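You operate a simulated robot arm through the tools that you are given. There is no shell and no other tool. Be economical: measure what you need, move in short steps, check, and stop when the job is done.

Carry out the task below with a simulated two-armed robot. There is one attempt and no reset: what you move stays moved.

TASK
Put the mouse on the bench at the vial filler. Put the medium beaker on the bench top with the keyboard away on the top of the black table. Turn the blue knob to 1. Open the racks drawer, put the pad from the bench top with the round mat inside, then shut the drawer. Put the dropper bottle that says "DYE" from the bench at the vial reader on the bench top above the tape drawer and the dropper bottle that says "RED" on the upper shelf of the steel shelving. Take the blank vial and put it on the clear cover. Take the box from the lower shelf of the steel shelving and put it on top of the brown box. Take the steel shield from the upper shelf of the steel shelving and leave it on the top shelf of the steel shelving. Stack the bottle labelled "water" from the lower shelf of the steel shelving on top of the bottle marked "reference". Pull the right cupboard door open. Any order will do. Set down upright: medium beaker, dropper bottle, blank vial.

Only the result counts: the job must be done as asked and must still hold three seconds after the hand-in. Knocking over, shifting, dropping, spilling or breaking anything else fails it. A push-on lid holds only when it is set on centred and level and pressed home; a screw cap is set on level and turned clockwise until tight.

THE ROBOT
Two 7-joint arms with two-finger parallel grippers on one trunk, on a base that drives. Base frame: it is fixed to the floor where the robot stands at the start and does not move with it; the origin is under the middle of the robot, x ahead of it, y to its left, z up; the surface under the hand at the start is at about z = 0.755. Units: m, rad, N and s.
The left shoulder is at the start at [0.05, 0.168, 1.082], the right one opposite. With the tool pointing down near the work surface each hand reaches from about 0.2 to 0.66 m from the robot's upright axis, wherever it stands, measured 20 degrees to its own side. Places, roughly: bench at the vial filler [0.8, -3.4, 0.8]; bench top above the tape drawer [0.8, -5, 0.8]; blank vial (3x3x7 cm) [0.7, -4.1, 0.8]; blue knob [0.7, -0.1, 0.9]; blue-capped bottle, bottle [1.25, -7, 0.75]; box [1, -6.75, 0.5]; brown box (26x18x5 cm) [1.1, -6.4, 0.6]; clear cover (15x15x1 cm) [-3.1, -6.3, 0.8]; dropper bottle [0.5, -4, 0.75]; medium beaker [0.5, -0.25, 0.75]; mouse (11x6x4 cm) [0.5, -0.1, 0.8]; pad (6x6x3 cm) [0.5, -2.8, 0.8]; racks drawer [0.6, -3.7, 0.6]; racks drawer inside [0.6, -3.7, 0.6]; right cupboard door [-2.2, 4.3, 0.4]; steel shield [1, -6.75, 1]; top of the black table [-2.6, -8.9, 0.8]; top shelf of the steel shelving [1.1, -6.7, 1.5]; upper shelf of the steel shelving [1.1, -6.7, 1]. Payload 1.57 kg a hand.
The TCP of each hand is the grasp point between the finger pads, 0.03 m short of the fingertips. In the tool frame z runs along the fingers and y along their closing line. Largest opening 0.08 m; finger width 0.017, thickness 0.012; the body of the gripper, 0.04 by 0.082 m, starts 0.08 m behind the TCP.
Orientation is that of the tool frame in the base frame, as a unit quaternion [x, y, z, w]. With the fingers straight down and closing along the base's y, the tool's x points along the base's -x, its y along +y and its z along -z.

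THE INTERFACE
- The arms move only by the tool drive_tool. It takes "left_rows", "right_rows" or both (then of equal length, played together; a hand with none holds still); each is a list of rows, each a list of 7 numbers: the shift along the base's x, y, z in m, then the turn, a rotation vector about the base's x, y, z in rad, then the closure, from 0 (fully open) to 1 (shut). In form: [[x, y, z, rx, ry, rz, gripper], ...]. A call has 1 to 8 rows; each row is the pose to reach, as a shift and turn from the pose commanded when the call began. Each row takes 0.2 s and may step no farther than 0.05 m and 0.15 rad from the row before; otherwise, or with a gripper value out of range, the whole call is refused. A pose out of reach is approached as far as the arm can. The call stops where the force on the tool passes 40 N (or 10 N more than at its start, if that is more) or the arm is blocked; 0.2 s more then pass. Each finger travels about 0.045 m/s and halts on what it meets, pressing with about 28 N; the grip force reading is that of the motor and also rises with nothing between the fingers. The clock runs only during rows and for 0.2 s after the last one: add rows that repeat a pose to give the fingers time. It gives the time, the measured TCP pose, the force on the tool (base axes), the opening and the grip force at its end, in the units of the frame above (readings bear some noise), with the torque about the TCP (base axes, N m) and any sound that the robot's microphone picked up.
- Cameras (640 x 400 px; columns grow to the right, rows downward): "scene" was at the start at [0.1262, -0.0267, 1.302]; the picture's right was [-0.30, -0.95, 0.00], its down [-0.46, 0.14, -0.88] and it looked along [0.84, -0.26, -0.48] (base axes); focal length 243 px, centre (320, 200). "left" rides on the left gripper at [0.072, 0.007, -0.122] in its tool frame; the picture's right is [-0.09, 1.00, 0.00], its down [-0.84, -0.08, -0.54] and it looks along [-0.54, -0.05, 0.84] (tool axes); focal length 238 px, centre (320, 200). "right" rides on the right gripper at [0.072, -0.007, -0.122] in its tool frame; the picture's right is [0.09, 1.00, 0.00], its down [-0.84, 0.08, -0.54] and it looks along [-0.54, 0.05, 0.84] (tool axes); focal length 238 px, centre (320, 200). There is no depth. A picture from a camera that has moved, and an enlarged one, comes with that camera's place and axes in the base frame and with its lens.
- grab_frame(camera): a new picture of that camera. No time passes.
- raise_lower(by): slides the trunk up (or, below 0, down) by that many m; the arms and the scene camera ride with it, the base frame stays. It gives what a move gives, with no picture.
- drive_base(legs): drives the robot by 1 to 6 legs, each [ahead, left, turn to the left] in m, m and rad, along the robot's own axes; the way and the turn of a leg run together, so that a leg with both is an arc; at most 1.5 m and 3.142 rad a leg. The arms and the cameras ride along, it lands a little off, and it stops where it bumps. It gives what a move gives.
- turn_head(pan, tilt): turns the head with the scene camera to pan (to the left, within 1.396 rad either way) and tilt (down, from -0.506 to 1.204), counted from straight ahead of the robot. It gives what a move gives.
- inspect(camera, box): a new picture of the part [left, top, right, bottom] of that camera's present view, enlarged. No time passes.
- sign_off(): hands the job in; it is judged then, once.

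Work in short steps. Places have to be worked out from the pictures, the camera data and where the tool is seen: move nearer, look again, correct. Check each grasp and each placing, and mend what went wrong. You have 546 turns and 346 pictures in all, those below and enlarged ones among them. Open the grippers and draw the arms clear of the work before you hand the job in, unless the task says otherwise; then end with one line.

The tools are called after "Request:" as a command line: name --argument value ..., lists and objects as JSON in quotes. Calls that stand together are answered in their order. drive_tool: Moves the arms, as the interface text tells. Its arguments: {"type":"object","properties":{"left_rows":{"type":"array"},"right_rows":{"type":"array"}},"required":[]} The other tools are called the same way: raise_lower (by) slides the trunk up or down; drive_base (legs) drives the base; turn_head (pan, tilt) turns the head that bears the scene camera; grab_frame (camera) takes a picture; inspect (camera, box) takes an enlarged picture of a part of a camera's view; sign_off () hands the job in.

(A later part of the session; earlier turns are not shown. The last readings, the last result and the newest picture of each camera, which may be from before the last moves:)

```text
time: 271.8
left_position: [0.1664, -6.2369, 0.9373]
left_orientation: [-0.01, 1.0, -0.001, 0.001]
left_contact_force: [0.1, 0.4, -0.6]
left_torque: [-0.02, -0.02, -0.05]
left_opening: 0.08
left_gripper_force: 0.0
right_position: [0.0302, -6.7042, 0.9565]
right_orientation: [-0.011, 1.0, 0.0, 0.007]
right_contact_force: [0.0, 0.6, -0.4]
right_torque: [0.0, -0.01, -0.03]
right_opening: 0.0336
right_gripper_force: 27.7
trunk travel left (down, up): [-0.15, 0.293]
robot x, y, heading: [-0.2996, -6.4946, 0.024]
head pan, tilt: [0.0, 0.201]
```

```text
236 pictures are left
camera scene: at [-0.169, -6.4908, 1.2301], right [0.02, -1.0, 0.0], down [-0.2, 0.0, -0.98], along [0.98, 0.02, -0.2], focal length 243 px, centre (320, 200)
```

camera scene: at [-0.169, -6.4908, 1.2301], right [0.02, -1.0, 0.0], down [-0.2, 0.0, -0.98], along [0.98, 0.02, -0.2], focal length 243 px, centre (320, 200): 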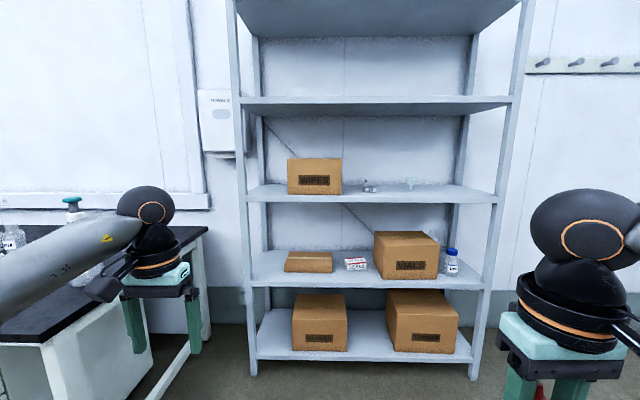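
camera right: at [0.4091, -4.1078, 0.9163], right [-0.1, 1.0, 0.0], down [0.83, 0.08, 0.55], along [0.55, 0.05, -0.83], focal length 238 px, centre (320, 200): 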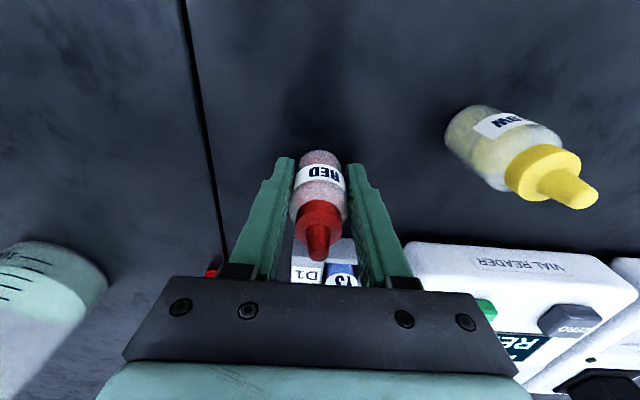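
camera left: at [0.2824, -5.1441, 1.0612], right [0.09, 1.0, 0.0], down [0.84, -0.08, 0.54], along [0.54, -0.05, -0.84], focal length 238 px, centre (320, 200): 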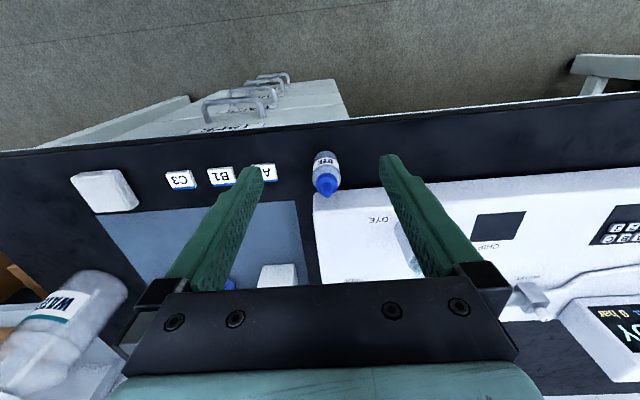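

I'll zoom on the shelf contents.

Request:
inspect --camera "scene" --box '[270, 230, 500, 290]'

Request:
inspect --camera "scene" --box '[330, 150, 450, 210]'

```text
2.78 times, centred on (385, 260) of scene
camera zoom: at [-0.169, -6.4908, 1.2301], right [0.02, -1.0, 0.0], down [-0.2, 0.0, -0.98], along [0.98, 0.02, -0.2], focal length 676 px, centre (139, 33)
```

zoom: 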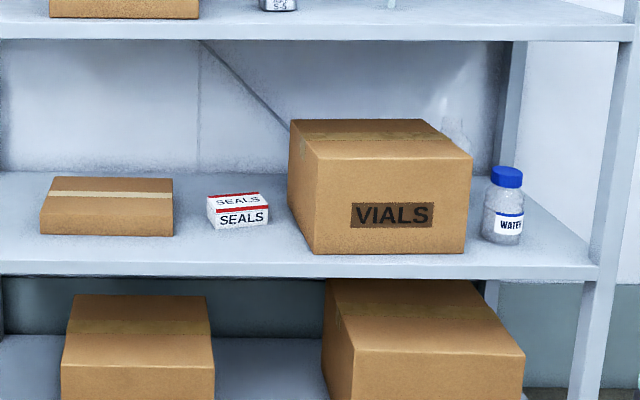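

```text
5.33 times, centred on (390, 180) of scene
camera zoom: at [-0.169, -6.4908, 1.2301], right [0.02, -1.0, 0.0], down [-0.2, 0.0, -0.98], along [0.98, 0.02, -0.2], focal length 1295 px, centre (-53, 307)
```

zoom: 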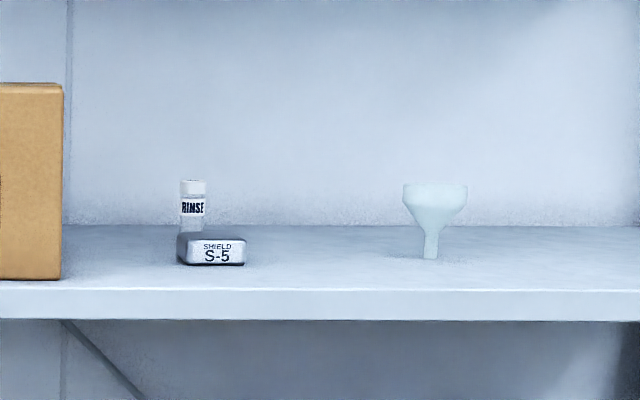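

I see the SEALS box and WATER bottle on the lower shelf, and SHIELD S-5, RINSE and a funnel on the upper one. RED can go on the upper shelf between the shield and the funnel at y≈-6.82. I'll pull in the left hand, raise the trunk, and approach.

Request:
drive_tool --left_rows '[[-0.045, 0, 0, 0, 0, 0, 0], [-0.09, 0, 0, 0, 0, 0, 0], [-0.135, 0, 0, 0, 0, 0, 0], [-0.17, 0, 0, 0, 0, 0, 0]]'

Request:
raise_lower --by 0.24

Request:
drive_base --legs '[[0.65, -0.12, -0.024]]'

Request:
turn_head --pan -0.2 --tilt 0.45

Request:
grab_frame --camera "scene"

Request:
grab_frame --camera "right"

```text
time: 272.8
left_position: [-0.0047, -6.2367, 0.9388]
left_orientation: [-0.009, 1.0, -0.001, 0.001]
left_contact_force: [-0.2, 0.3, -0.5]
left_torque: [-0.02, 0.0, 0.0]
left_opening: 0.08
left_gripper_force: 0.0
right_position: [0.031, -6.7045, 0.9562]
right_orientation: [-0.012, 1.0, -0.001, 0.006]
right_contact_force: [-0.2, 0.4, -0.4]
right_torque: [0.0, 0.01, 0.01]
right_opening: 0.0338
right_gripper_force: 28.1
trunk travel left (down, up): [-0.15, 0.293]
robot x, y, heading: [-0.3015, -6.4951, 0.022]
head pan, tilt: [0.0, 0.201]
```

```text
time: 275.3
left_position: [-0.0039, -6.2367, 1.1793]
left_orientation: [-0.01, 1.0, -0.001, 0.001]
left_contact_force: [-0.8, 0.2, 0.5]
left_torque: [0.03, -0.01, -0.03]
left_opening: 0.0801
left_gripper_force: 0.1
right_position: [0.0309, -6.7052, 1.197]
right_orientation: [-0.011, 1.0, 0.001, 0.007]
right_contact_force: [0.0, -0.6, -0.8]
right_torque: [-0.03, 0.02, 0.01]
right_opening: 0.0335
right_gripper_force: 27.8
trunk travel left (down, up): [-0.39, 0.053]
robot x, y, heading: [-0.3037, -6.496, 0.026]
head pan, tilt: [0.0, 0.201]
```

```text
time: 279.0
left_position: [0.6523, -6.3532, 1.1781]
left_orientation: [-0.001, 1.0, 0.0, 0.0]
left_contact_force: [-0.3, -1.0, 0.3]
left_torque: [-0.02, 0.0, 0.02]
left_opening: 0.0802
left_gripper_force: 0.0
right_position: [0.6792, -6.8215, 1.1958]
right_orientation: [-0.003, 1.0, 0.0, 0.007]
right_contact_force: [0.4, 0.2, -0.4]
right_torque: [-0.03, 0.04, 0.0]
right_opening: 0.0336
right_gripper_force: 27.8
trunk travel left (down, up): [-0.39, 0.053]
robot x, y, heading: [0.3513, -6.6027, 0.007]
head pan, tilt: [0.0, 0.201]
```

```text
time: 279.8
left_position: [0.6523, -6.3528, 1.179]
left_orientation: [-0.001, 1.0, -0.001, 0.002]
left_contact_force: [-0.3, 1.1, 0.8]
left_torque: [0.03, 0.0, -0.01]
left_opening: 0.0802
left_gripper_force: 0.1
right_position: [0.6794, -6.8203, 1.1958]
right_orientation: [-0.002, 1.0, 0.0, 0.007]
right_contact_force: [-0.2, -0.1, -0.2]
right_torque: [0.02, 0.02, 0.0]
right_opening: 0.0336
right_gripper_force: 28.1
trunk travel left (down, up): [-0.39, 0.053]
robot x, y, heading: [0.3512, -6.6031, 0.009]
head pan, tilt: [-0.201, 0.45]
```

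```text
233 pictures are left
camera scene: at [0.4801, -6.6219, 1.447], right [-0.19, -0.98, 0.0], down [-0.43, 0.08, -0.9], along [0.88, -0.17, -0.43], focal length 243 px, centre (320, 200)
```

scene: 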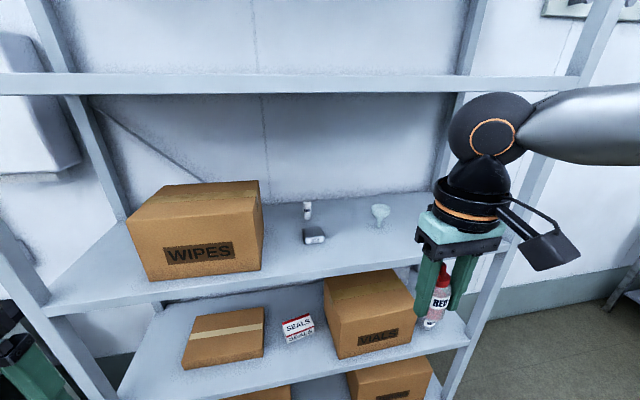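

```text
232 pictures are left
camera right: at [0.6054, -6.828, 1.3173], right [-0.1, 1.0, 0.0], down [0.83, 0.08, 0.55], along [0.55, 0.05, -0.83], focal length 238 px, centre (320, 200)
```

right: 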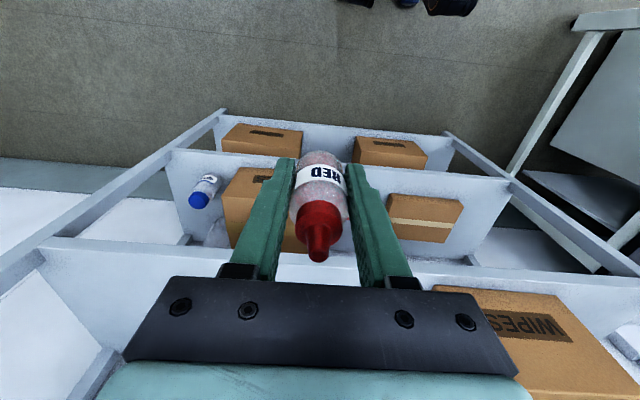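

I place the shelf surface at z≈1.015 with its front edge at x≈0.93. I'll drive 0.17 m ahead, then reach in with RED toward (1.02, -6.82).

Request:
drive_base --legs '[[0.17, 0, 0]]'

Request:
drive_tool --right_rows '[[0.04, 0, -0.01, 0, 0, 0, 1], [0.08, 0, -0.02, 0, 0, 0, 1], [0.12, 0, -0.03, 0, 0, 0, 1], [0.16, 0, -0.04, 0, 0, 0, 1], [0.175, 0, -0.075, 0, 0, 0, 1]]'

Request:
grab_frame --camera "scene"

Request:
grab_frame --camera "right"

```text
time: 281.2
left_position: [0.8215, -6.3518, 1.1786]
left_orientation: [-0.001, 1.0, 0.0, 0.001]
left_contact_force: [1.0, 0.1, 0.0]
left_torque: [0.0, 0.0, 0.0]
left_opening: 0.0797
left_gripper_force: 0.1
right_position: [0.8478, -6.8208, 1.1969]
right_orientation: [-0.002, 1.0, 0.0, 0.006]
right_contact_force: [-0.1, -0.5, -0.6]
right_torque: [0.02, 0.0, 0.01]
right_opening: 0.0336
right_gripper_force: 28.0
trunk travel left (down, up): [-0.39, 0.053]
robot x, y, heading: [0.5218, -6.6059, 0.011]
head pan, tilt: [-0.201, 0.45]
```

```text
time: 282.4
left_position: [0.8194, -6.3519, 1.1776]
left_orientation: [-0.001, 1.0, 0.0, 0.001]
left_contact_force: [-0.2, -0.7, 0.4]
left_torque: [-0.01, 0.02, 0.0]
left_opening: 0.0801
left_gripper_force: 0.0
right_position: [1.0215, -6.8221, 1.12]
right_orientation: [-0.003, 1.0, 0.0, 0.008]
right_contact_force: [-0.3, -1.1, -0.9]
right_torque: [0.01, 0.03, -0.01]
right_opening: 0.0335
right_gripper_force: 28.2
trunk travel left (down, up): [-0.39, 0.053]
robot x, y, heading: [0.5188, -6.6013, 0.008]
head pan, tilt: [-0.201, 0.45]
```

```text
231 pictures are left
camera scene: at [0.6486, -6.6214, 1.4469], right [-0.2, -0.98, 0.0], down [-0.43, 0.09, -0.9], along [0.88, -0.18, -0.44], focal length 243 px, centre (320, 200)
```

scene: 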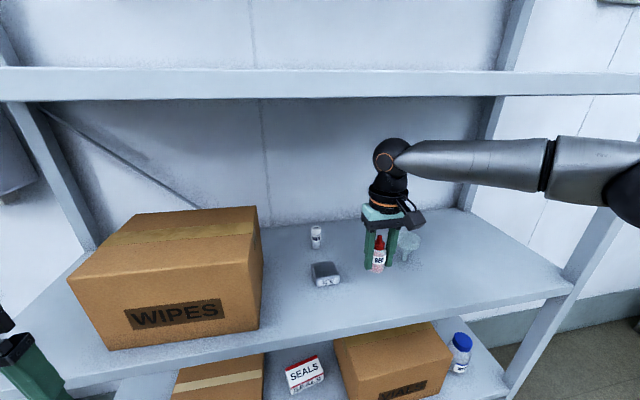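

```text
230 pictures are left
camera right: at [0.9494, -6.8292, 1.2419], right [-0.1, 1.0, 0.0], down [0.83, 0.08, 0.55], along [0.55, 0.05, -0.83], focal length 238 px, centre (320, 200)
```

right: 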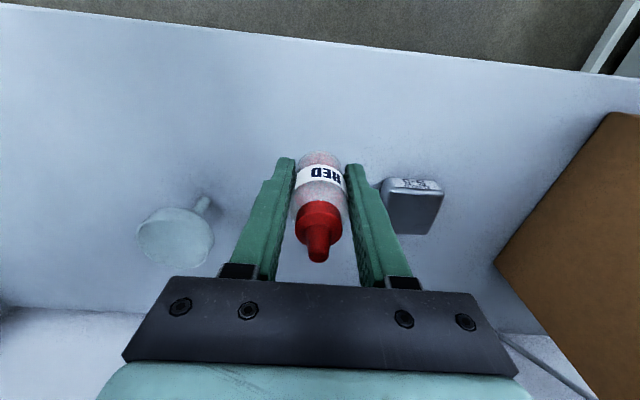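

The spot is clear, and RED sits 7 cm inside the edge. I'll lower it carefully.

Request:
drive_tool --right_rows '[[0, 0, -0.025, 0, 0, 0, 1], [0, 0, -0.05, 0, 0, 0, 1], [0, 0, -0.056, 0, 0, 0, 1]]'

```text
time: 283.2
left_position: [0.8196, -6.352, 1.1788]
left_orientation: [-0.001, 1.0, -0.001, 0.002]
left_contact_force: [-0.3, 0.4, 0.8]
left_torque: [-0.07, 0.0, 0.01]
left_opening: 0.0799
left_gripper_force: 0.0
right_position: [1.0221, -6.821, 1.0661]
right_orientation: [-0.003, 1.0, 0.0, 0.007]
right_contact_force: [0.1, -0.3, 0.0]
right_torque: [0.0, 0.0, -0.03]
right_opening: 0.0334
right_gripper_force: 27.7
trunk travel left (down, up): [-0.39, 0.053]
robot x, y, heading: [0.5163, -6.6029, 0.004]
head pan, tilt: [-0.201, 0.45]
```

Request:
drive_tool --right_rows '[[0, 0, -0.005, 0, 0, 0, 1], [0, 0, -0.01, 0, 0, 0, 1], [0, 0, -0.014, 0, 0, 0, 1]]'

```text
time: 284.0
left_position: [0.819, -6.3519, 1.1792]
left_orientation: [-0.001, 1.0, -0.002, 0.002]
left_contact_force: [-0.3, 0.9, -0.2]
left_torque: [0.02, 0.03, 0.02]
left_opening: 0.0801
left_gripper_force: 0.0
right_position: [1.0214, -6.8189, 1.055]
right_orientation: [-0.003, 1.0, 0.0, 0.011]
right_contact_force: [0.2, -3.0, 22.8]
right_torque: [-0.08, -0.19, 0.05]
right_opening: 0.0344
right_gripper_force: 28.0
trunk travel left (down, up): [-0.39, 0.053]
robot x, y, heading: [0.5202, -6.6039, 0.011]
head pan, tilt: [-0.201, 0.45]
```

It made contact at TCP 1.055, so the shelf is at z≈1.015. I'll ease off and release.

Request:
drive_tool --right_rows '[[0, 0, 0.004, 0, 0, 0, 1], [0, 0, 0.004, 0, 0, 0, 0.6], [0, 0, 0.004, 0, 0, 0, 0.4], [0, 0, 0.03, 0, 0, 0, 0.4], [0, 0, 0.07, 0, 0, 0, 0.4], [-0.01, 0, 0.1, 0, 0, 0, 0.4], [-0.05, 0, 0.11, 0, 0, 0, 0], [-0.09, 0, 0.11, 0, 0, 0, 0]]'

Request:
grab_frame --camera "right"

Request:
grab_frame --camera "scene"

```text
time: 285.8
left_position: [0.819, -6.3532, 1.179]
left_orientation: [-0.001, 1.0, -0.001, 0.001]
left_contact_force: [-0.1, -0.1, 0.1]
left_torque: [-0.02, -0.02, 0.01]
left_opening: 0.08
left_gripper_force: 0.1
right_position: [0.9319, -6.8188, 1.1631]
right_orientation: [-0.003, 1.0, 0.0, 0.008]
right_contact_force: [0.9, 0.1, 0.0]
right_torque: [0.01, 0.0, 0.01]
right_opening: 0.0803
right_gripper_force: 0.0
trunk travel left (down, up): [-0.39, 0.053]
robot x, y, heading: [0.5164, -6.6012, 0.008]
head pan, tilt: [-0.201, 0.45]
```

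```text
229 pictures are left
camera right: at [0.8583, -6.8264, 1.2845], right [-0.1, 1.0, 0.0], down [0.83, 0.08, 0.55], along [0.55, 0.05, -0.83], focal length 238 px, centre (320, 200)
```

right: 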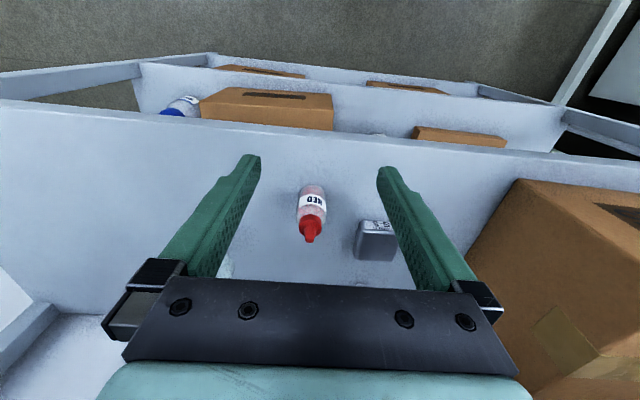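

```text
228 pictures are left
camera scene: at [0.6474, -6.6213, 1.447], right [-0.19, -0.98, 0.0], down [-0.43, 0.08, -0.9], along [0.88, -0.18, -0.43], focal length 243 px, centre (320, 200)
```

scene: 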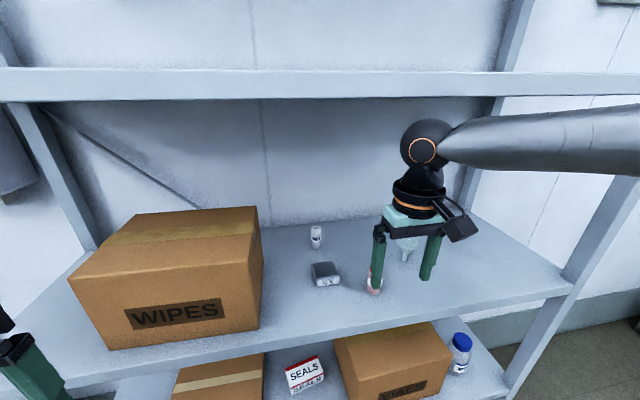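

RED stands upright on the upper shelf. Next is the shield at about (1.086, -6.716). I'll shift the base 0.07 m left and 0.05 m ahead, then reach above it with the right hand.

Request:
drive_base --legs '[[0.05, 0.07, 0]]'

Request:
drive_tool --right_rows '[[0.03, 0.008, -0.01, 0, 0, 0, 0], [0.07, 0.018, -0.02, 0, 0, 0, 0], [0.1, 0.025, -0.025, 0, 0, 0, 0]]'

Request:
grab_frame --camera "right"

```text
time: 287.1
left_position: [0.8725, -6.2821, 1.1784]
left_orientation: [-0.001, 1.0, -0.002, 0.001]
left_contact_force: [-0.4, 0.1, 0.7]
left_torque: [0.01, 0.0, 0.0]
left_opening: 0.08
left_gripper_force: 0.1
right_position: [0.984, -6.7485, 1.1629]
right_orientation: [-0.003, 1.0, -0.001, 0.007]
right_contact_force: [-1.0, -0.3, 0.7]
right_torque: [-0.01, 0.02, 0.02]
right_opening: 0.0804
right_gripper_force: 0.1
trunk travel left (down, up): [-0.39, 0.053]
robot x, y, heading: [0.5684, -6.5338, 0.009]
head pan, tilt: [-0.201, 0.45]
```

```text
time: 287.9
left_position: [0.8707, -6.2819, 1.1787]
left_orientation: [-0.001, 1.0, 0.0, 0.001]
left_contact_force: [-0.4, 0.5, -1.0]
left_torque: [0.03, 0.02, 0.01]
left_opening: 0.0799
left_gripper_force: 0.1
right_position: [1.0805, -6.7281, 1.1353]
right_orientation: [-0.002, 1.0, 0.0, 0.009]
right_contact_force: [0.2, -0.9, 0.2]
right_torque: [0.01, 0.0, 0.0]
right_opening: 0.0801
right_gripper_force: 0.0
right hand out of reach, approached as far as the arm can: row 3
trunk travel left (down, up): [-0.39, 0.053]
robot x, y, heading: [0.5697, -6.5339, -0.003]
head pan, tilt: [-0.201, 0.45]
```

```text
227 pictures are left
camera right: at [1.0067, -6.7353, 1.2569], right [-0.1, 1.0, 0.0], down [0.83, 0.08, 0.56], along [0.55, 0.05, -0.83], focal length 238 px, centre (320, 200)
```

right: 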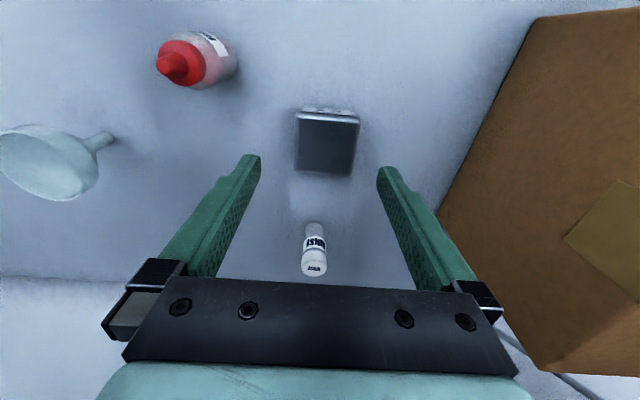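

The shield's centre is (1.086, -6.720), 6 cm wide. I'll descend to tips near the shelf and grip.

Request:
drive_tool --right_rows '[[-0.005, 0.0, -0.02, 0, 0, 0, 0], [0.003, 0.006, -0.05, 0, 0, 0, 0], [0.005, 0.008, -0.075, 0, 0, 0, 0], [0.005, 0.008, -0.085, 0, 0, 0, 0]]'

Request:
grab_frame --camera "right"

```text
time: 288.9
left_position: [0.8697, -6.2823, 1.1786]
left_orientation: [0.0, 1.0, 0.0, 0.001]
left_contact_force: [-0.6, -0.4, -0.3]
left_torque: [0.03, -0.01, -0.01]
left_opening: 0.08
left_gripper_force: 0.1
right_position: [1.0751, -6.7273, 1.0539]
right_orientation: [-0.003, 1.0, 0.001, 0.009]
right_contact_force: [-0.4, -0.3, 0.3]
right_torque: [0.01, 0.03, 0.04]
right_opening: 0.0801
right_gripper_force: 0.2
right hand out of reach, approached as far as the arm can: row 2, 3, 4
trunk travel left (down, up): [-0.39, 0.053]
robot x, y, heading: [0.5693, -6.5341, 0.0]
head pan, tilt: [-0.201, 0.45]
```

```text
226 pictures are left
camera right: at [1.0015, -6.735, 1.1754], right [-0.1, 1.0, 0.0], down [0.83, 0.08, 0.56], along [0.55, 0.05, -0.83], focal length 238 px, centre (320, 200)
```

right: 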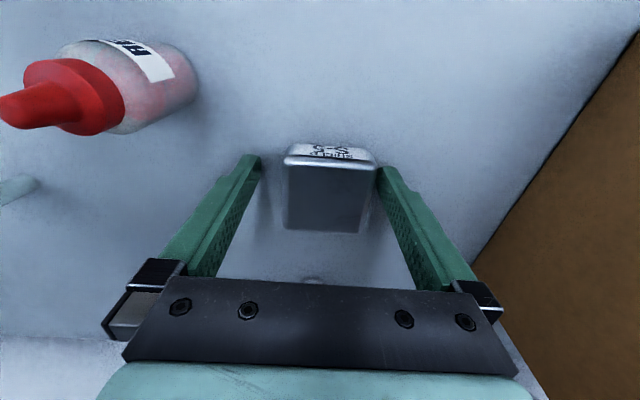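

The shield is between the fingers, so I'll close.

Request:
drive_tool --right_rows '[[0, 0.004, 0, 0, 0, 0, 0.3], [0, 0.004, 0, 0, 0, 0, 0.6], [0, 0.004, 0, 0, 0, 0, 1], [0, 0.004, 0, 0, 0, 0, 1]]'

```text
time: 289.9
left_position: [0.8704, -6.2823, 1.1778]
left_orientation: [-0.001, 1.0, -0.001, 0.0]
left_contact_force: [0.3, -0.6, 1.2]
left_torque: [0.04, -0.02, 0.02]
left_opening: 0.0801
left_gripper_force: 0.1
right_position: [1.073, -6.7247, 1.0561]
right_orientation: [-0.003, 1.0, 0.0, 0.007]
right_contact_force: [0.6, -0.1, -0.3]
right_torque: [0.05, -0.05, 0.03]
right_opening: 0.0594
right_gripper_force: 28.0
trunk travel left (down, up): [-0.39, 0.053]
robot x, y, heading: [0.5686, -6.5331, 0.001]
head pan, tilt: [-0.201, 0.45]
```

Gripped at 59 mm. I'll lift it and back it out of the upper shelf.

Request:
drive_tool --right_rows '[[0, 0, 0.03, 0, 0, 0, 1], [-0.01, 0, 0.06, 0, 0, 0, 1], [-0.03, 0, 0.09, 0, 0, 0, 1], [-0.075, 0, 0.1, 0, 0, 0, 1], [-0.12, 0, 0.1, 0, 0, 0, 1], [-0.165, 0, 0.1, 0, 0, 0, 1], [-0.21, 0, 0.1, 0, 0, 0, 1], [-0.255, 0, 0.1, 0, 0, 0, 1]]'

Request:
grab_frame --camera "right"

```text
time: 291.7
left_position: [0.8702, -6.2815, 1.1784]
left_orientation: [-0.001, 1.0, -0.001, 0.002]
left_contact_force: [0.1, 0.6, -0.1]
left_torque: [0.04, -0.02, 0.0]
left_opening: 0.08
left_gripper_force: 0.0
right_position: [0.8188, -6.7227, 1.1526]
right_orientation: [-0.003, 1.0, -0.001, 0.008]
right_contact_force: [0.1, 0.0, -3.2]
right_torque: [0.05, 0.01, 0.0]
right_opening: 0.0599
right_gripper_force: 28.3
trunk travel left (down, up): [-0.39, 0.053]
robot x, y, heading: [0.5695, -6.536, 0.001]
head pan, tilt: [-0.201, 0.45]
```

```text
225 pictures are left
camera right: at [0.7449, -6.7298, 1.2726], right [-0.1, 1.0, 0.0], down [0.83, 0.08, 0.55], along [0.55, 0.05, -0.83], focal length 238 px, centre (320, 200)
```

right: 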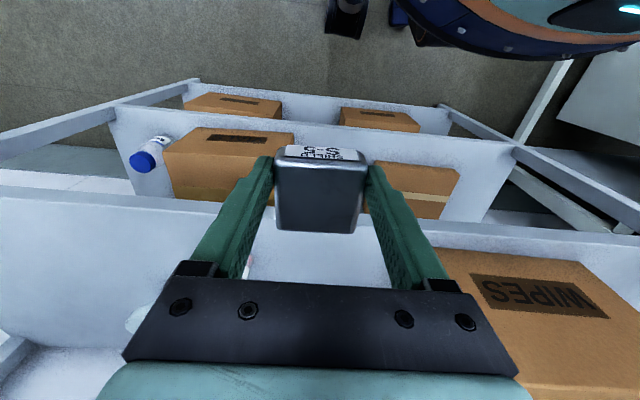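

The shield is held. I'll back the base 0.15 m, raise the trunk to the top, and lift the hand to clear the top shelf.

Request:
drive_base --legs '[[-0.15, 0, 0]]'

Request:
raise_lower --by 0.05

Request:
drive_tool --right_rows '[[0.01, 0, 0.045, 0, 0, 0, 1], [0.02, 0, 0.09, 0, 0, 0, 1], [0.03, 0, 0.135, 0, 0, 0, 1], [0.04, 0, 0.18, 0, 0, 0, 1], [0.05, 0, 0.225, 0, 0, 0, 1], [0.05, 0, 0.27, 0, 0, 0, 1], [0.05, 0, 0.315, 0, 0, 0, 1], [0.05, 0, 0.36, 0, 0, 0, 1]]'

Request:
grab_frame --camera "scene"

```text
time: 293.1
left_position: [0.7218, -6.2834, 1.1787]
left_orientation: [0.001, 1.0, 0.0, 0.002]
left_contact_force: [-0.3, -0.6, 0.0]
left_torque: [0.01, -0.03, -0.01]
left_opening: 0.0801
left_gripper_force: 0.0
right_position: [0.669, -6.7235, 1.1535]
right_orientation: [-0.001, 1.0, 0.0, 0.009]
right_contact_force: [-0.4, 1.6, -1.4]
right_torque: [-0.03, 0.02, -0.01]
right_opening: 0.0596
right_gripper_force: 27.7
trunk travel left (down, up): [-0.39, 0.053]
robot x, y, heading: [0.4212, -6.5372, 0.001]
head pan, tilt: [-0.201, 0.45]
```

```text
time: 294.0
left_position: [0.722, -6.2827, 1.2285]
left_orientation: [0.0, 1.0, -0.001, 0.001]
left_contact_force: [-0.5, 0.3, -0.3]
left_torque: [-0.01, -0.04, 0.01]
left_opening: 0.0803
left_gripper_force: 0.0
right_position: [0.6711, -6.7234, 1.2014]
right_orientation: [-0.001, 1.0, 0.0, 0.007]
right_contact_force: [-0.4, 0.6, -1.6]
right_torque: [-0.01, 0.04, -0.01]
right_opening: 0.0596
right_gripper_force: 28.4
trunk travel left (down, up): [-0.44, 0.003]
robot x, y, heading: [0.4195, -6.539, -0.001]
head pan, tilt: [-0.201, 0.45]
```

```text
time: 295.8
left_position: [0.7221, -6.2829, 1.2284]
left_orientation: [0.0, 1.0, -0.001, 0.001]
left_contact_force: [-0.2, -0.6, -0.7]
left_torque: [-0.03, 0.0, 0.01]
left_opening: 0.08
left_gripper_force: 0.1
right_position: [0.7062, -6.7376, 1.4505]
right_orientation: [-0.002, 1.0, 0.001, 0.008]
right_contact_force: [0.1, 0.6, -1.5]
right_torque: [-0.01, 0.04, 0.01]
right_opening: 0.0597
right_gripper_force: 28.1
right hand out of reach, approached as far as the arm can: row 6, 7, 8
trunk travel left (down, up): [-0.44, 0.003]
robot x, y, heading: [0.4219, -6.5378, -0.001]
head pan, tilt: [-0.201, 0.45]
```

```text
224 pictures are left
camera scene: at [0.5494, -6.552, 1.497], right [-0.2, -0.98, 0.0], down [-0.43, 0.09, -0.9], along [0.88, -0.18, -0.44], focal length 243 px, centre (320, 200)
```

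scene: 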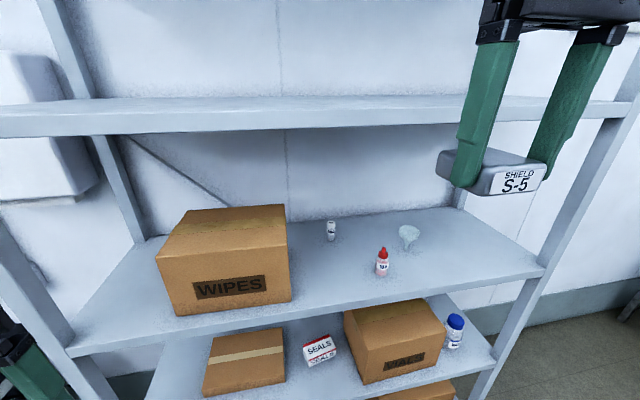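

Tool-down tops out at 1.45 here. I'll try whether it gets higher further forward; the lip at x≈0.95 still gives room.

Request:
drive_tool --right_rows '[[0.03, 0, 0.0, 0, 0, 0, 1], [0.06, 0, 0.02, 0, 0, 0, 1], [0.09, 0, 0.05, 0, 0, 0, 1], [0.1, 0, 0.08, 0, 0, 0, 1]]'

```text
time: 296.8
left_position: [0.7224, -6.2858, 1.2281]
left_orientation: [0.0, 1.0, -0.001, 0.001]
left_contact_force: [-0.8, 1.0, 0.7]
left_torque: [0.02, 0.03, 0.0]
left_opening: 0.0801
left_gripper_force: 0.0
right_position: [0.7641, -6.7559, 1.4383]
right_orientation: [-0.002, 1.0, 0.0, 0.008]
right_contact_force: [-0.3, 0.7, -3.1]
right_torque: [0.03, 0.03, -0.01]
right_opening: 0.0597
right_gripper_force: 27.9
right hand out of reach, approached as far as the arm can: row 1, 2, 3, 4
trunk travel left (down, up): [-0.44, 0.003]
robot x, y, heading: [0.4222, -6.5337, 0.003]
head pan, tilt: [-0.201, 0.45]
```

Tool-down can't reach the top shelf, so I'll regrasp the shield horizontally. First I'll set it down near the front edge of the upper shelf: lower the trunk, then come in low.

Request:
drive_tool --right_rows '[[-0.01, 0.01, -0.045, 0, 0, 0, 1], [-0.02, 0.02, -0.09, 0, 0, 0, 1], [-0.02, 0.03, -0.135, 0, 0, 0, 1], [-0.02, 0.04, -0.18, 0, 0, 0, 1], [-0.02, 0.05, -0.22, 0, 0, 0, 1]]'

Request:
raise_lower --by -0.08

Request:
drive_base --legs '[[0.08, 0, 0]]'

```text
time: 298.0
left_position: [0.7225, -6.2828, 1.2277]
left_orientation: [0.0, 1.0, -0.002, 0.001]
left_contact_force: [0.1, 0.0, -0.8]
left_torque: [0.01, -0.02, 0.01]
left_opening: 0.08
left_gripper_force: 0.0
right_position: [0.7412, -6.7064, 1.2192]
right_orientation: [-0.001, 1.0, 0.0, 0.007]
right_contact_force: [0.2, 0.5, -1.9]
right_torque: [0.0, 0.03, 0.01]
right_opening: 0.0596
right_gripper_force: 27.9
trunk travel left (down, up): [-0.44, 0.003]
robot x, y, heading: [0.4179, -6.535, 0.0]
head pan, tilt: [-0.201, 0.45]
```

```text
time: 299.2
left_position: [0.7221, -6.2831, 1.1472]
left_orientation: [0.0, 1.0, 0.0, 0.002]
left_contact_force: [0.2, -0.6, -0.1]
left_torque: [0.0, -0.03, 0.02]
left_opening: 0.0799
left_gripper_force: 0.2
right_position: [0.7396, -6.7065, 1.1412]
right_orientation: [-0.002, 1.0, 0.0, 0.006]
right_contact_force: [-0.5, -0.8, -2.0]
right_torque: [0.03, 0.06, 0.0]
right_opening: 0.0596
right_gripper_force: 27.9
trunk travel left (down, up): [-0.36, 0.083]
robot x, y, heading: [0.4208, -6.5348, 0.001]
head pan, tilt: [-0.201, 0.45]
```

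```text
time: 300.2
left_position: [0.8048, -6.2845, 1.1472]
left_orientation: [0.0, 1.0, -0.001, 0.001]
left_contact_force: [0.4, 0.4, 0.2]
left_torque: [0.0, 0.03, -0.01]
left_opening: 0.0802
left_gripper_force: 0.0
right_position: [0.8226, -6.7069, 1.1403]
right_orientation: [-0.001, 1.0, -0.001, 0.007]
right_contact_force: [-0.3, -0.2, -1.8]
right_torque: [-0.01, 0.08, -0.01]
right_opening: 0.06
right_gripper_force: 28.3
trunk travel left (down, up): [-0.36, 0.083]
robot x, y, heading: [0.5003, -6.5369, 0.008]
head pan, tilt: [-0.201, 0.45]
```

Now in over the front edge and down.

Request:
drive_tool --right_rows '[[0.045, 0, 0, 0, 0, 0, 1], [0.09, 0, 0, 0, 0, 0, 1], [0.135, 0, -0.01, 0, 0, 0, 1], [0.152, 0.0, -0.04, 0, 0, 0, 1], [0.152, 0, -0.07, 0, 0, 0, 1], [0.152, 0, -0.078, 0, 0, 0, 1]]'

Request:
grab_frame --camera "right"

```text
time: 301.6
left_position: [0.8025, -6.2822, 1.1475]
left_orientation: [0.001, 1.0, 0.0, 0.001]
left_contact_force: [0.9, -0.5, -0.9]
left_torque: [0.02, -0.02, 0.02]
left_opening: 0.0801
left_gripper_force: 0.2
right_position: [0.9745, -6.705, 1.0611]
right_orientation: [-0.001, 1.0, 0.0, 0.007]
right_contact_force: [-0.6, -0.9, -2.0]
right_torque: [0.0, 0.01, 0.0]
right_opening: 0.0597
right_gripper_force: 27.7
trunk travel left (down, up): [-0.36, 0.083]
robot x, y, heading: [0.5005, -6.5316, 0.002]
head pan, tilt: [-0.201, 0.45]
```

```text
223 pictures are left
camera right: at [0.9015, -6.7132, 1.1822], right [-0.09, 1.0, 0.0], down [0.83, 0.08, 0.55], along [0.55, 0.05, -0.83], focal length 238 px, centre (320, 200)
```

right: 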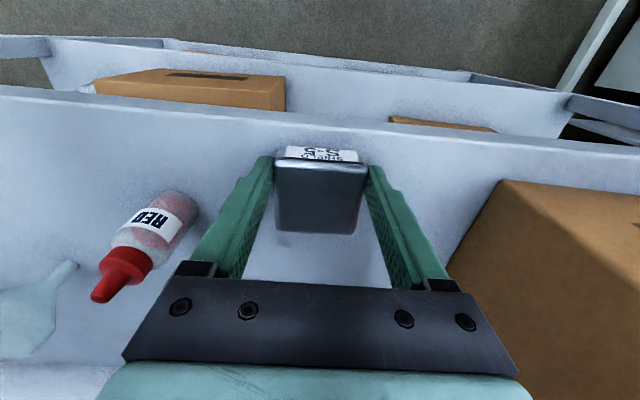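

The shield's front face is about 1.5 cm inside the lip. I'll lower the last few millimetres and release.

Request:
drive_tool --right_rows '[[0, 0, -0.003, 0, 0, 0, 1], [0, 0, -0.006, 0, 0, 0, 1], [0, 0, -0.006, 0, 0, 0, 0.5], [0, 0, -0.006, 0, 0, 0, 0], [0, 0, -0.006, 0, 0, 0, 0], [0, 0, 0.04, 0, 0, 0, 0], [0, 0, 0.08, 0, 0, 0, 0], [-0.04, 0, 0.09, 0, 0, 0, 0]]'

Request:
grab_frame --camera "right"

```text
time: 303.4
left_position: [0.8026, -6.2831, 1.1492]
left_orientation: [0.001, 1.0, -0.001, 0.001]
left_contact_force: [-0.1, -0.4, 0.9]
left_torque: [0.04, -0.03, -0.01]
left_opening: 0.08
left_gripper_force: 0.0
right_position: [0.9333, -6.7069, 1.1536]
right_orientation: [-0.002, 1.0, -0.001, 0.008]
right_contact_force: [-0.1, -0.3, -1.7]
right_torque: [-0.03, -0.02, 0.01]
right_opening: 0.08
right_gripper_force: 0.0
trunk travel left (down, up): [-0.36, 0.083]
robot x, y, heading: [0.5027, -6.5349, 0.002]
head pan, tilt: [-0.201, 0.45]
```

```text
222 pictures are left
camera right: at [0.8598, -6.7148, 1.2748], right [-0.09, 1.0, 0.0], down [0.83, 0.08, 0.56], along [0.55, 0.05, -0.83], focal length 238 px, centre (320, 200)
```

right: 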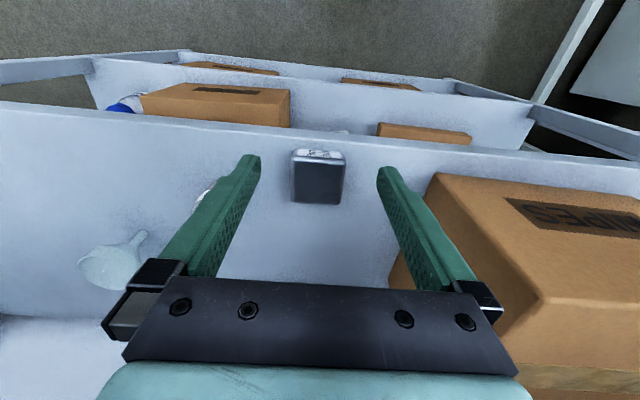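

The shield sits at (0.986, -6.706). I'll back the base 0.2 m and start pitching the right tool toward horizontal.

Request:
drive_base --legs '[[-0.2, 0, 0]]'

Request:
drive_tool --right_rows '[[0.015, 0, 0, 0, -0.14, 0, 0], [0.03, 0, 0, 0, -0.28, 0, 0], [0.045, 0, 0, 0, -0.42, 0, 0], [0.06, 0, 0, 0, -0.56, 0, 0], [0.075, 0, 0, 0, -0.7, 0, 0], [0.09, 0, 0, 0, -0.84, 0, 0], [0.1, 0, 0, 0, -0.98, 0, 0], [0.11, 0, 0, 0, -1.12, 0, 0]]'

Request:
grab_frame --camera "scene"

```text
time: 305.1
left_position: [0.6014, -6.2845, 1.1474]
left_orientation: [0.003, 1.0, -0.001, 0.002]
left_contact_force: [-0.2, 0.6, 0.2]
left_torque: [0.0, -0.02, -0.01]
left_opening: 0.08
left_gripper_force: 0.1
right_position: [0.7313, -6.7106, 1.1536]
right_orientation: [0.001, 1.0, 0.0, 0.009]
right_contact_force: [-0.2, 0.5, 0.1]
right_torque: [0.0, -0.01, -0.03]
right_opening: 0.08
right_gripper_force: 0.0
trunk travel left (down, up): [-0.36, 0.083]
robot x, y, heading: [0.2975, -6.5335, -0.002]
head pan, tilt: [-0.201, 0.45]
```

```text
time: 306.9
left_position: [0.6022, -6.284, 1.1485]
left_orientation: [0.004, 1.0, -0.001, 0.0]
left_contact_force: [0.8, -0.1, -0.5]
left_torque: [-0.02, 0.02, 0.0]
left_opening: 0.08
left_gripper_force: 0.1
right_position: [0.8416, -6.7091, 1.1536]
right_orientation: [0.0, 0.843, 0.002, 0.538]
right_contact_force: [0.1, 0.1, -0.2]
right_torque: [0.01, -0.01, 0.0]
right_opening: 0.08
right_gripper_force: 0.1
trunk travel left (down, up): [-0.36, 0.083]
robot x, y, heading: [0.2984, -6.5306, -0.001]
head pan, tilt: [-0.201, 0.45]
```

```text
221 pictures are left
camera scene: at [0.4282, -6.5525, 1.4169], right [-0.2, -0.98, 0.0], down [-0.43, 0.09, -0.9], along [0.88, -0.18, -0.44], focal length 243 px, centre (320, 200)
```

scene: 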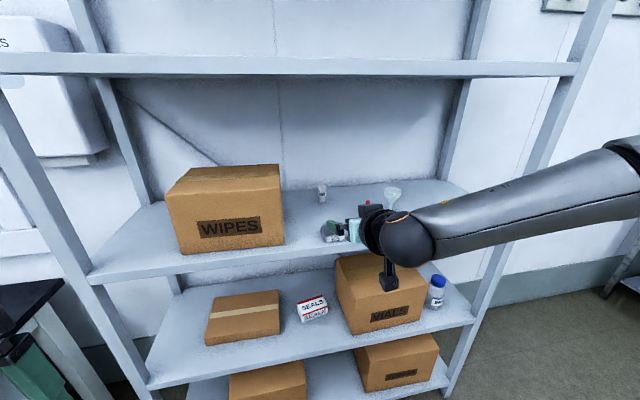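

Good. I'll finish pitching to horizontal and lower to the shield's level, still in front of the lip.

Request:
drive_tool --right_rows '[[0, 0, -0.03, 0, -0.12, 0, 0], [0, 0, -0.06, 0, -0.24, 0, 0], [0, 0, -0.09, 0, -0.35, 0, 0], [0, 0, -0.118, 0, -0.451, 0, 0]]'

Request:
grab_frame --camera "right"

```text
time: 307.9
left_position: [0.601, -6.2856, 1.1489]
left_orientation: [0.002, 1.0, -0.001, 0.0]
left_contact_force: [-0.3, 0.0, -0.1]
left_torque: [0.03, -0.03, -0.03]
left_opening: 0.0799
left_gripper_force: 0.0
right_position: [0.836, -6.735, 1.0645]
right_orientation: [0.0, 0.702, 0.003, 0.712]
right_contact_force: [-0.7, -0.1, 0.7]
right_torque: [-0.01, -0.02, 0.03]
right_opening: 0.0798
right_gripper_force: 0.1
right hand out of reach, approached as far as the arm can: row 3, 4
trunk travel left (down, up): [-0.36, 0.083]
robot x, y, heading: [0.2972, -6.5335, 0.002]
head pan, tilt: [-0.201, 0.45]
```

```text
220 pictures are left
camera right: at [0.7152, -6.7423, 0.9914], right [0.0, 1.0, -0.09], down [-0.55, 0.07, 0.83], along [0.83, 0.05, 0.55], focal length 238 px, centre (320, 200)
```

right: 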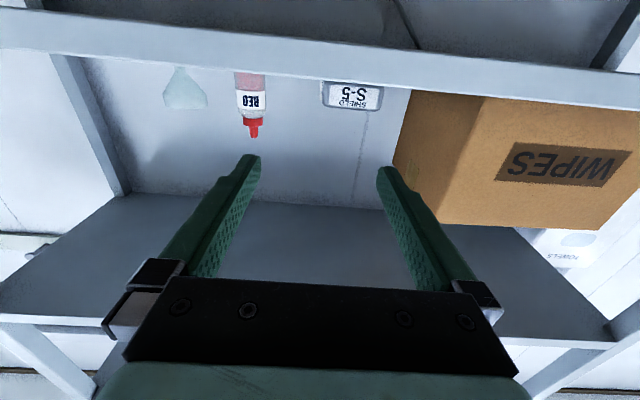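

Out of reach by a few centimetres in z. I'll lower the trunk 0.037 m and re-centre in y.

Request:
raise_lower --by -0.037

Request:
drive_tool --right_rows '[[0.01, 0.015, 0, 0, 0.01, 0, 0], [0.02, 0.029, 0, 0, 0.01, 0, 0]]'

Request:
grab_frame --camera "right"

```text
time: 308.7
left_position: [0.6021, -6.2857, 1.111]
left_orientation: [0.002, 1.0, 0.0, 0.002]
left_contact_force: [-0.1, 0.3, 0.9]
left_torque: [0.01, -0.01, -0.02]
left_opening: 0.0802
left_gripper_force: 0.0
right_position: [0.8351, -6.7353, 1.0281]
right_orientation: [0.0, 0.702, 0.002, 0.712]
right_contact_force: [-0.7, -0.2, 0.2]
right_torque: [0.01, -0.03, -0.02]
right_opening: 0.0799
right_gripper_force: 0.1
trunk travel left (down, up): [-0.323, 0.12]
robot x, y, heading: [0.3002, -6.5359, -0.004]
head pan, tilt: [-0.201, 0.45]
```

```text
time: 309.3
left_position: [0.6005, -6.2838, 1.1099]
left_orientation: [0.003, 1.0, -0.001, 0.001]
left_contact_force: [0.4, 0.6, 0.5]
left_torque: [-0.04, -0.01, 0.03]
left_opening: 0.0798
left_gripper_force: 0.1
right_position: [0.8512, -6.7206, 1.0436]
right_orientation: [0.0, 0.707, 0.001, 0.707]
right_contact_force: [1.1, -1.1, -0.6]
right_torque: [-0.01, 0.03, 0.04]
right_opening: 0.0801
right_gripper_force: 0.0
right hand out of reach, approached as far as the arm can: row 1, 2
trunk travel left (down, up): [-0.323, 0.12]
robot x, y, heading: [0.3015, -6.5291, -0.007]
head pan, tilt: [-0.201, 0.45]
```

```text
219 pictures are left
camera right: at [0.7305, -6.7278, 0.9707], right [0.0, 1.0, -0.09], down [-0.54, 0.08, 0.84], along [0.84, 0.05, 0.54], focal length 238 px, centre (320, 200)
```

right: 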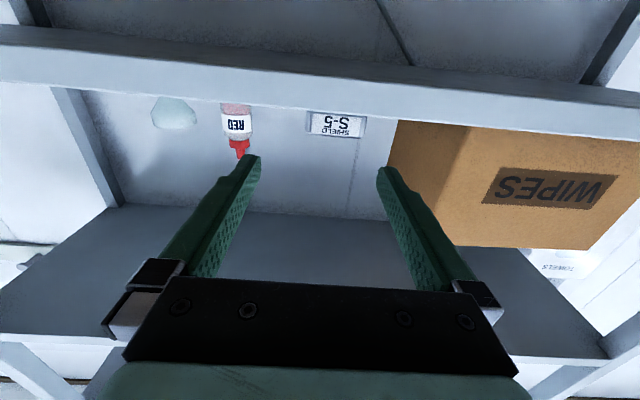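

The wrist can't stay level this far below the shoulder. I'll lower the trunk a further 0.07 m and raise the hand to compensate.

Request:
raise_lower --by -0.07

Request:
drive_tool --right_rows '[[0.0, 0.005, 0.03, 0, 0, 0, 0], [0.0, 0.012, 0.054, 0, 0, 0, 0]]'

Request:
grab_frame --camera "right"

```text
time: 310.3
left_position: [0.6014, -6.2847, 1.0405]
left_orientation: [0.002, 1.0, -0.001, 0.002]
left_contact_force: [-1.4, -0.4, 0.7]
left_torque: [0.0, -0.02, 0.0]
left_opening: 0.08
left_gripper_force: 0.0
right_position: [0.8513, -6.7206, 0.9733]
right_orientation: [0.0, 0.706, 0.001, 0.708]
right_contact_force: [0.5, 0.0, -0.8]
right_torque: [0.01, 0.0, 0.02]
right_opening: 0.0801
right_gripper_force: 0.1
trunk travel left (down, up): [-0.253, 0.19]
robot x, y, heading: [0.2991, -6.5343, -0.002]
head pan, tilt: [-0.201, 0.45]
```

```text
time: 310.9
left_position: [0.6032, -6.2834, 1.0413]
left_orientation: [0.002, 1.0, -0.002, 0.002]
left_contact_force: [0.3, 0.2, -0.7]
left_torque: [-0.01, -0.01, 0.0]
left_opening: 0.0799
left_gripper_force: 0.0
right_position: [0.8514, -6.7095, 1.0269]
right_orientation: [-0.001, 0.706, 0.002, 0.708]
right_contact_force: [0.7, 1.1, -1.1]
right_torque: [-0.04, 0.0, 0.01]
right_opening: 0.0798
right_gripper_force: 0.1
trunk travel left (down, up): [-0.253, 0.19]
robot x, y, heading: [0.2978, -6.5318, -0.001]
head pan, tilt: [-0.201, 0.45]
```

```text
218 pictures are left
camera right: at [0.7306, -6.7159, 0.9554], right [0.0, 1.0, -0.09], down [-0.54, 0.07, 0.84], along [0.84, 0.05, 0.54], focal length 238 px, centre (320, 200)
```

right: 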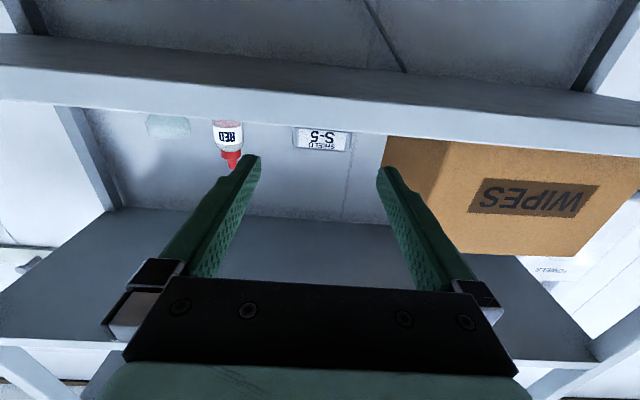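

Level with the shield now. I'll advance the base 0.08 m, with a 3 mm rise and y trim, and recheck.

Request:
drive_tool --right_rows '[[0.0, 0.004, 0.003, 0, 0, 0, 0]]'

Request:
drive_base --legs '[[0.08, 0, 0]]'

Request:
grab_frame --camera "right"

Request:
grab_frame --camera "scene"

```text
time: 311.3
left_position: [0.6023, -6.2836, 1.0418]
left_orientation: [0.002, 1.0, -0.002, 0.001]
left_contact_force: [-0.6, 0.8, 0.4]
left_torque: [-0.02, 0.0, -0.03]
left_opening: 0.0799
left_gripper_force: 0.1
right_position: [0.8518, -6.7054, 1.0301]
right_orientation: [0.0, 0.706, 0.001, 0.708]
right_contact_force: [0.2, 1.2, 0.3]
right_torque: [-0.03, 0.03, 0.0]
right_opening: 0.0798
right_gripper_force: 0.1
trunk travel left (down, up): [-0.253, 0.19]
robot x, y, heading: [0.2983, -6.5353, -0.008]
head pan, tilt: [-0.201, 0.45]
```

```text
time: 312.4
left_position: [0.6819, -6.2845, 1.0403]
left_orientation: [0.003, 1.0, -0.001, 0.0]
left_contact_force: [-0.3, 0.2, 0.5]
left_torque: [0.01, 0.03, 0.01]
left_opening: 0.0799
left_gripper_force: 0.0
right_position: [0.9319, -6.7059, 1.03]
right_orientation: [0.0, 0.707, 0.001, 0.708]
right_contact_force: [0.3, 0.6, 0.1]
right_torque: [-0.04, -0.03, 0.02]
right_opening: 0.0801
right_gripper_force: 0.0
trunk travel left (down, up): [-0.253, 0.19]
robot x, y, heading: [0.3809, -6.5316, 0.002]
head pan, tilt: [-0.201, 0.45]
```

```text
217 pictures are left
camera right: at [0.8105, -6.7123, 0.9577], right [0.0, 1.0, -0.09], down [-0.54, 0.07, 0.84], along [0.84, 0.05, 0.54], focal length 238 px, centre (320, 200)
```

right: 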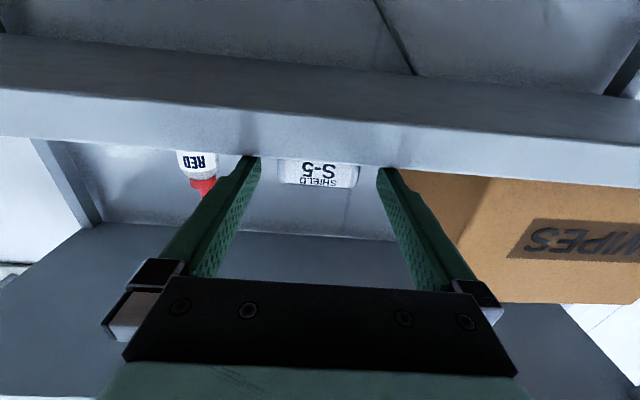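

```text
216 pictures are left
camera scene: at [0.5082, -6.5525, 1.3098], right [-0.2, -0.98, 0.0], down [-0.43, 0.09, -0.9], along [0.88, -0.18, -0.44], focal length 243 px, centre (320, 200)
```

scene: 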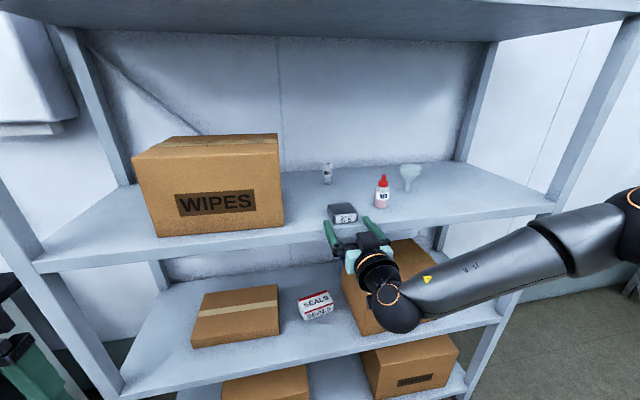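

The shield is centred between the fingers. I'll advance 0.045 m with the arm.

Request:
drive_tool --right_rows '[[0.025, 0.0, 0.0, 0, 0, 0, 0], [0.045, 0.0, 0.0, 0, 0, 0, 0]]'

Request:
grab_frame --camera "right"

```text
time: 313.0
left_position: [0.6804, -6.2853, 1.041]
left_orientation: [0.002, 1.0, -0.002, 0.001]
left_contact_force: [0.6, -0.1, 0.5]
left_torque: [0.01, 0.01, -0.01]
left_opening: 0.0799
left_gripper_force: 0.2
right_position: [0.9764, -6.7047, 1.0311]
right_orientation: [0.0, 0.707, 0.001, 0.708]
right_contact_force: [0.0, 0.1, 0.0]
right_torque: [-0.01, -0.01, -0.01]
right_opening: 0.08
right_gripper_force: 0.1
trunk travel left (down, up): [-0.253, 0.19]
robot x, y, heading: [0.3805, -6.5345, -0.006]
head pan, tilt: [-0.201, 0.45]
```

```text
215 pictures are left
camera right: at [0.8563, -6.7117, 0.9593], right [0.0, 1.0, -0.09], down [-0.54, 0.07, 0.84], along [0.84, 0.05, 0.54], focal length 238 px, centre (320, 200)
```

right: 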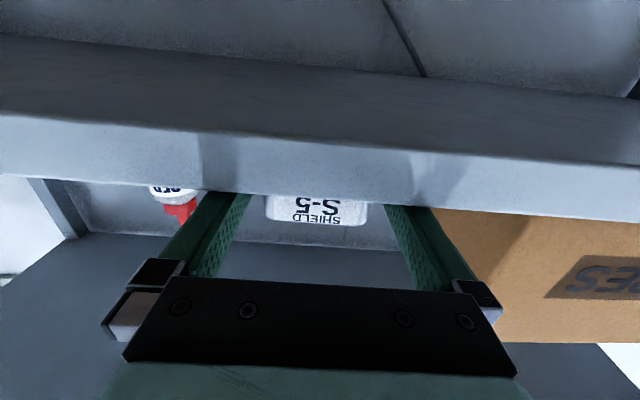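

Still centred. I'll close on the shield.

Request:
drive_tool --right_rows '[[0, 0, 0, 0, 0, 0, 0.3], [0, 0, 0, 0, 0, 0, 0.6], [0, 0, 0, 0, 0, 0, 1], [0, 0, 0, 0, 0, 0, 1]]'

```text
time: 314.0
left_position: [0.6819, -6.2857, 1.0416]
left_orientation: [0.003, 1.0, -0.001, 0.001]
left_contact_force: [-0.1, -0.6, -1.0]
left_torque: [-0.01, -0.01, -0.02]
left_opening: 0.08
left_gripper_force: 0.1
right_position: [0.9789, -6.7036, 1.0309]
right_orientation: [0.0, 0.706, 0.002, 0.708]
right_contact_force: [1.1, 0.1, 0.0]
right_torque: [0.0, 0.02, 0.04]
right_opening: 0.0597
right_gripper_force: 27.8
trunk travel left (down, up): [-0.253, 0.19]
robot x, y, heading: [0.3776, -6.5377, -0.004]
head pan, tilt: [-0.201, 0.45]
```

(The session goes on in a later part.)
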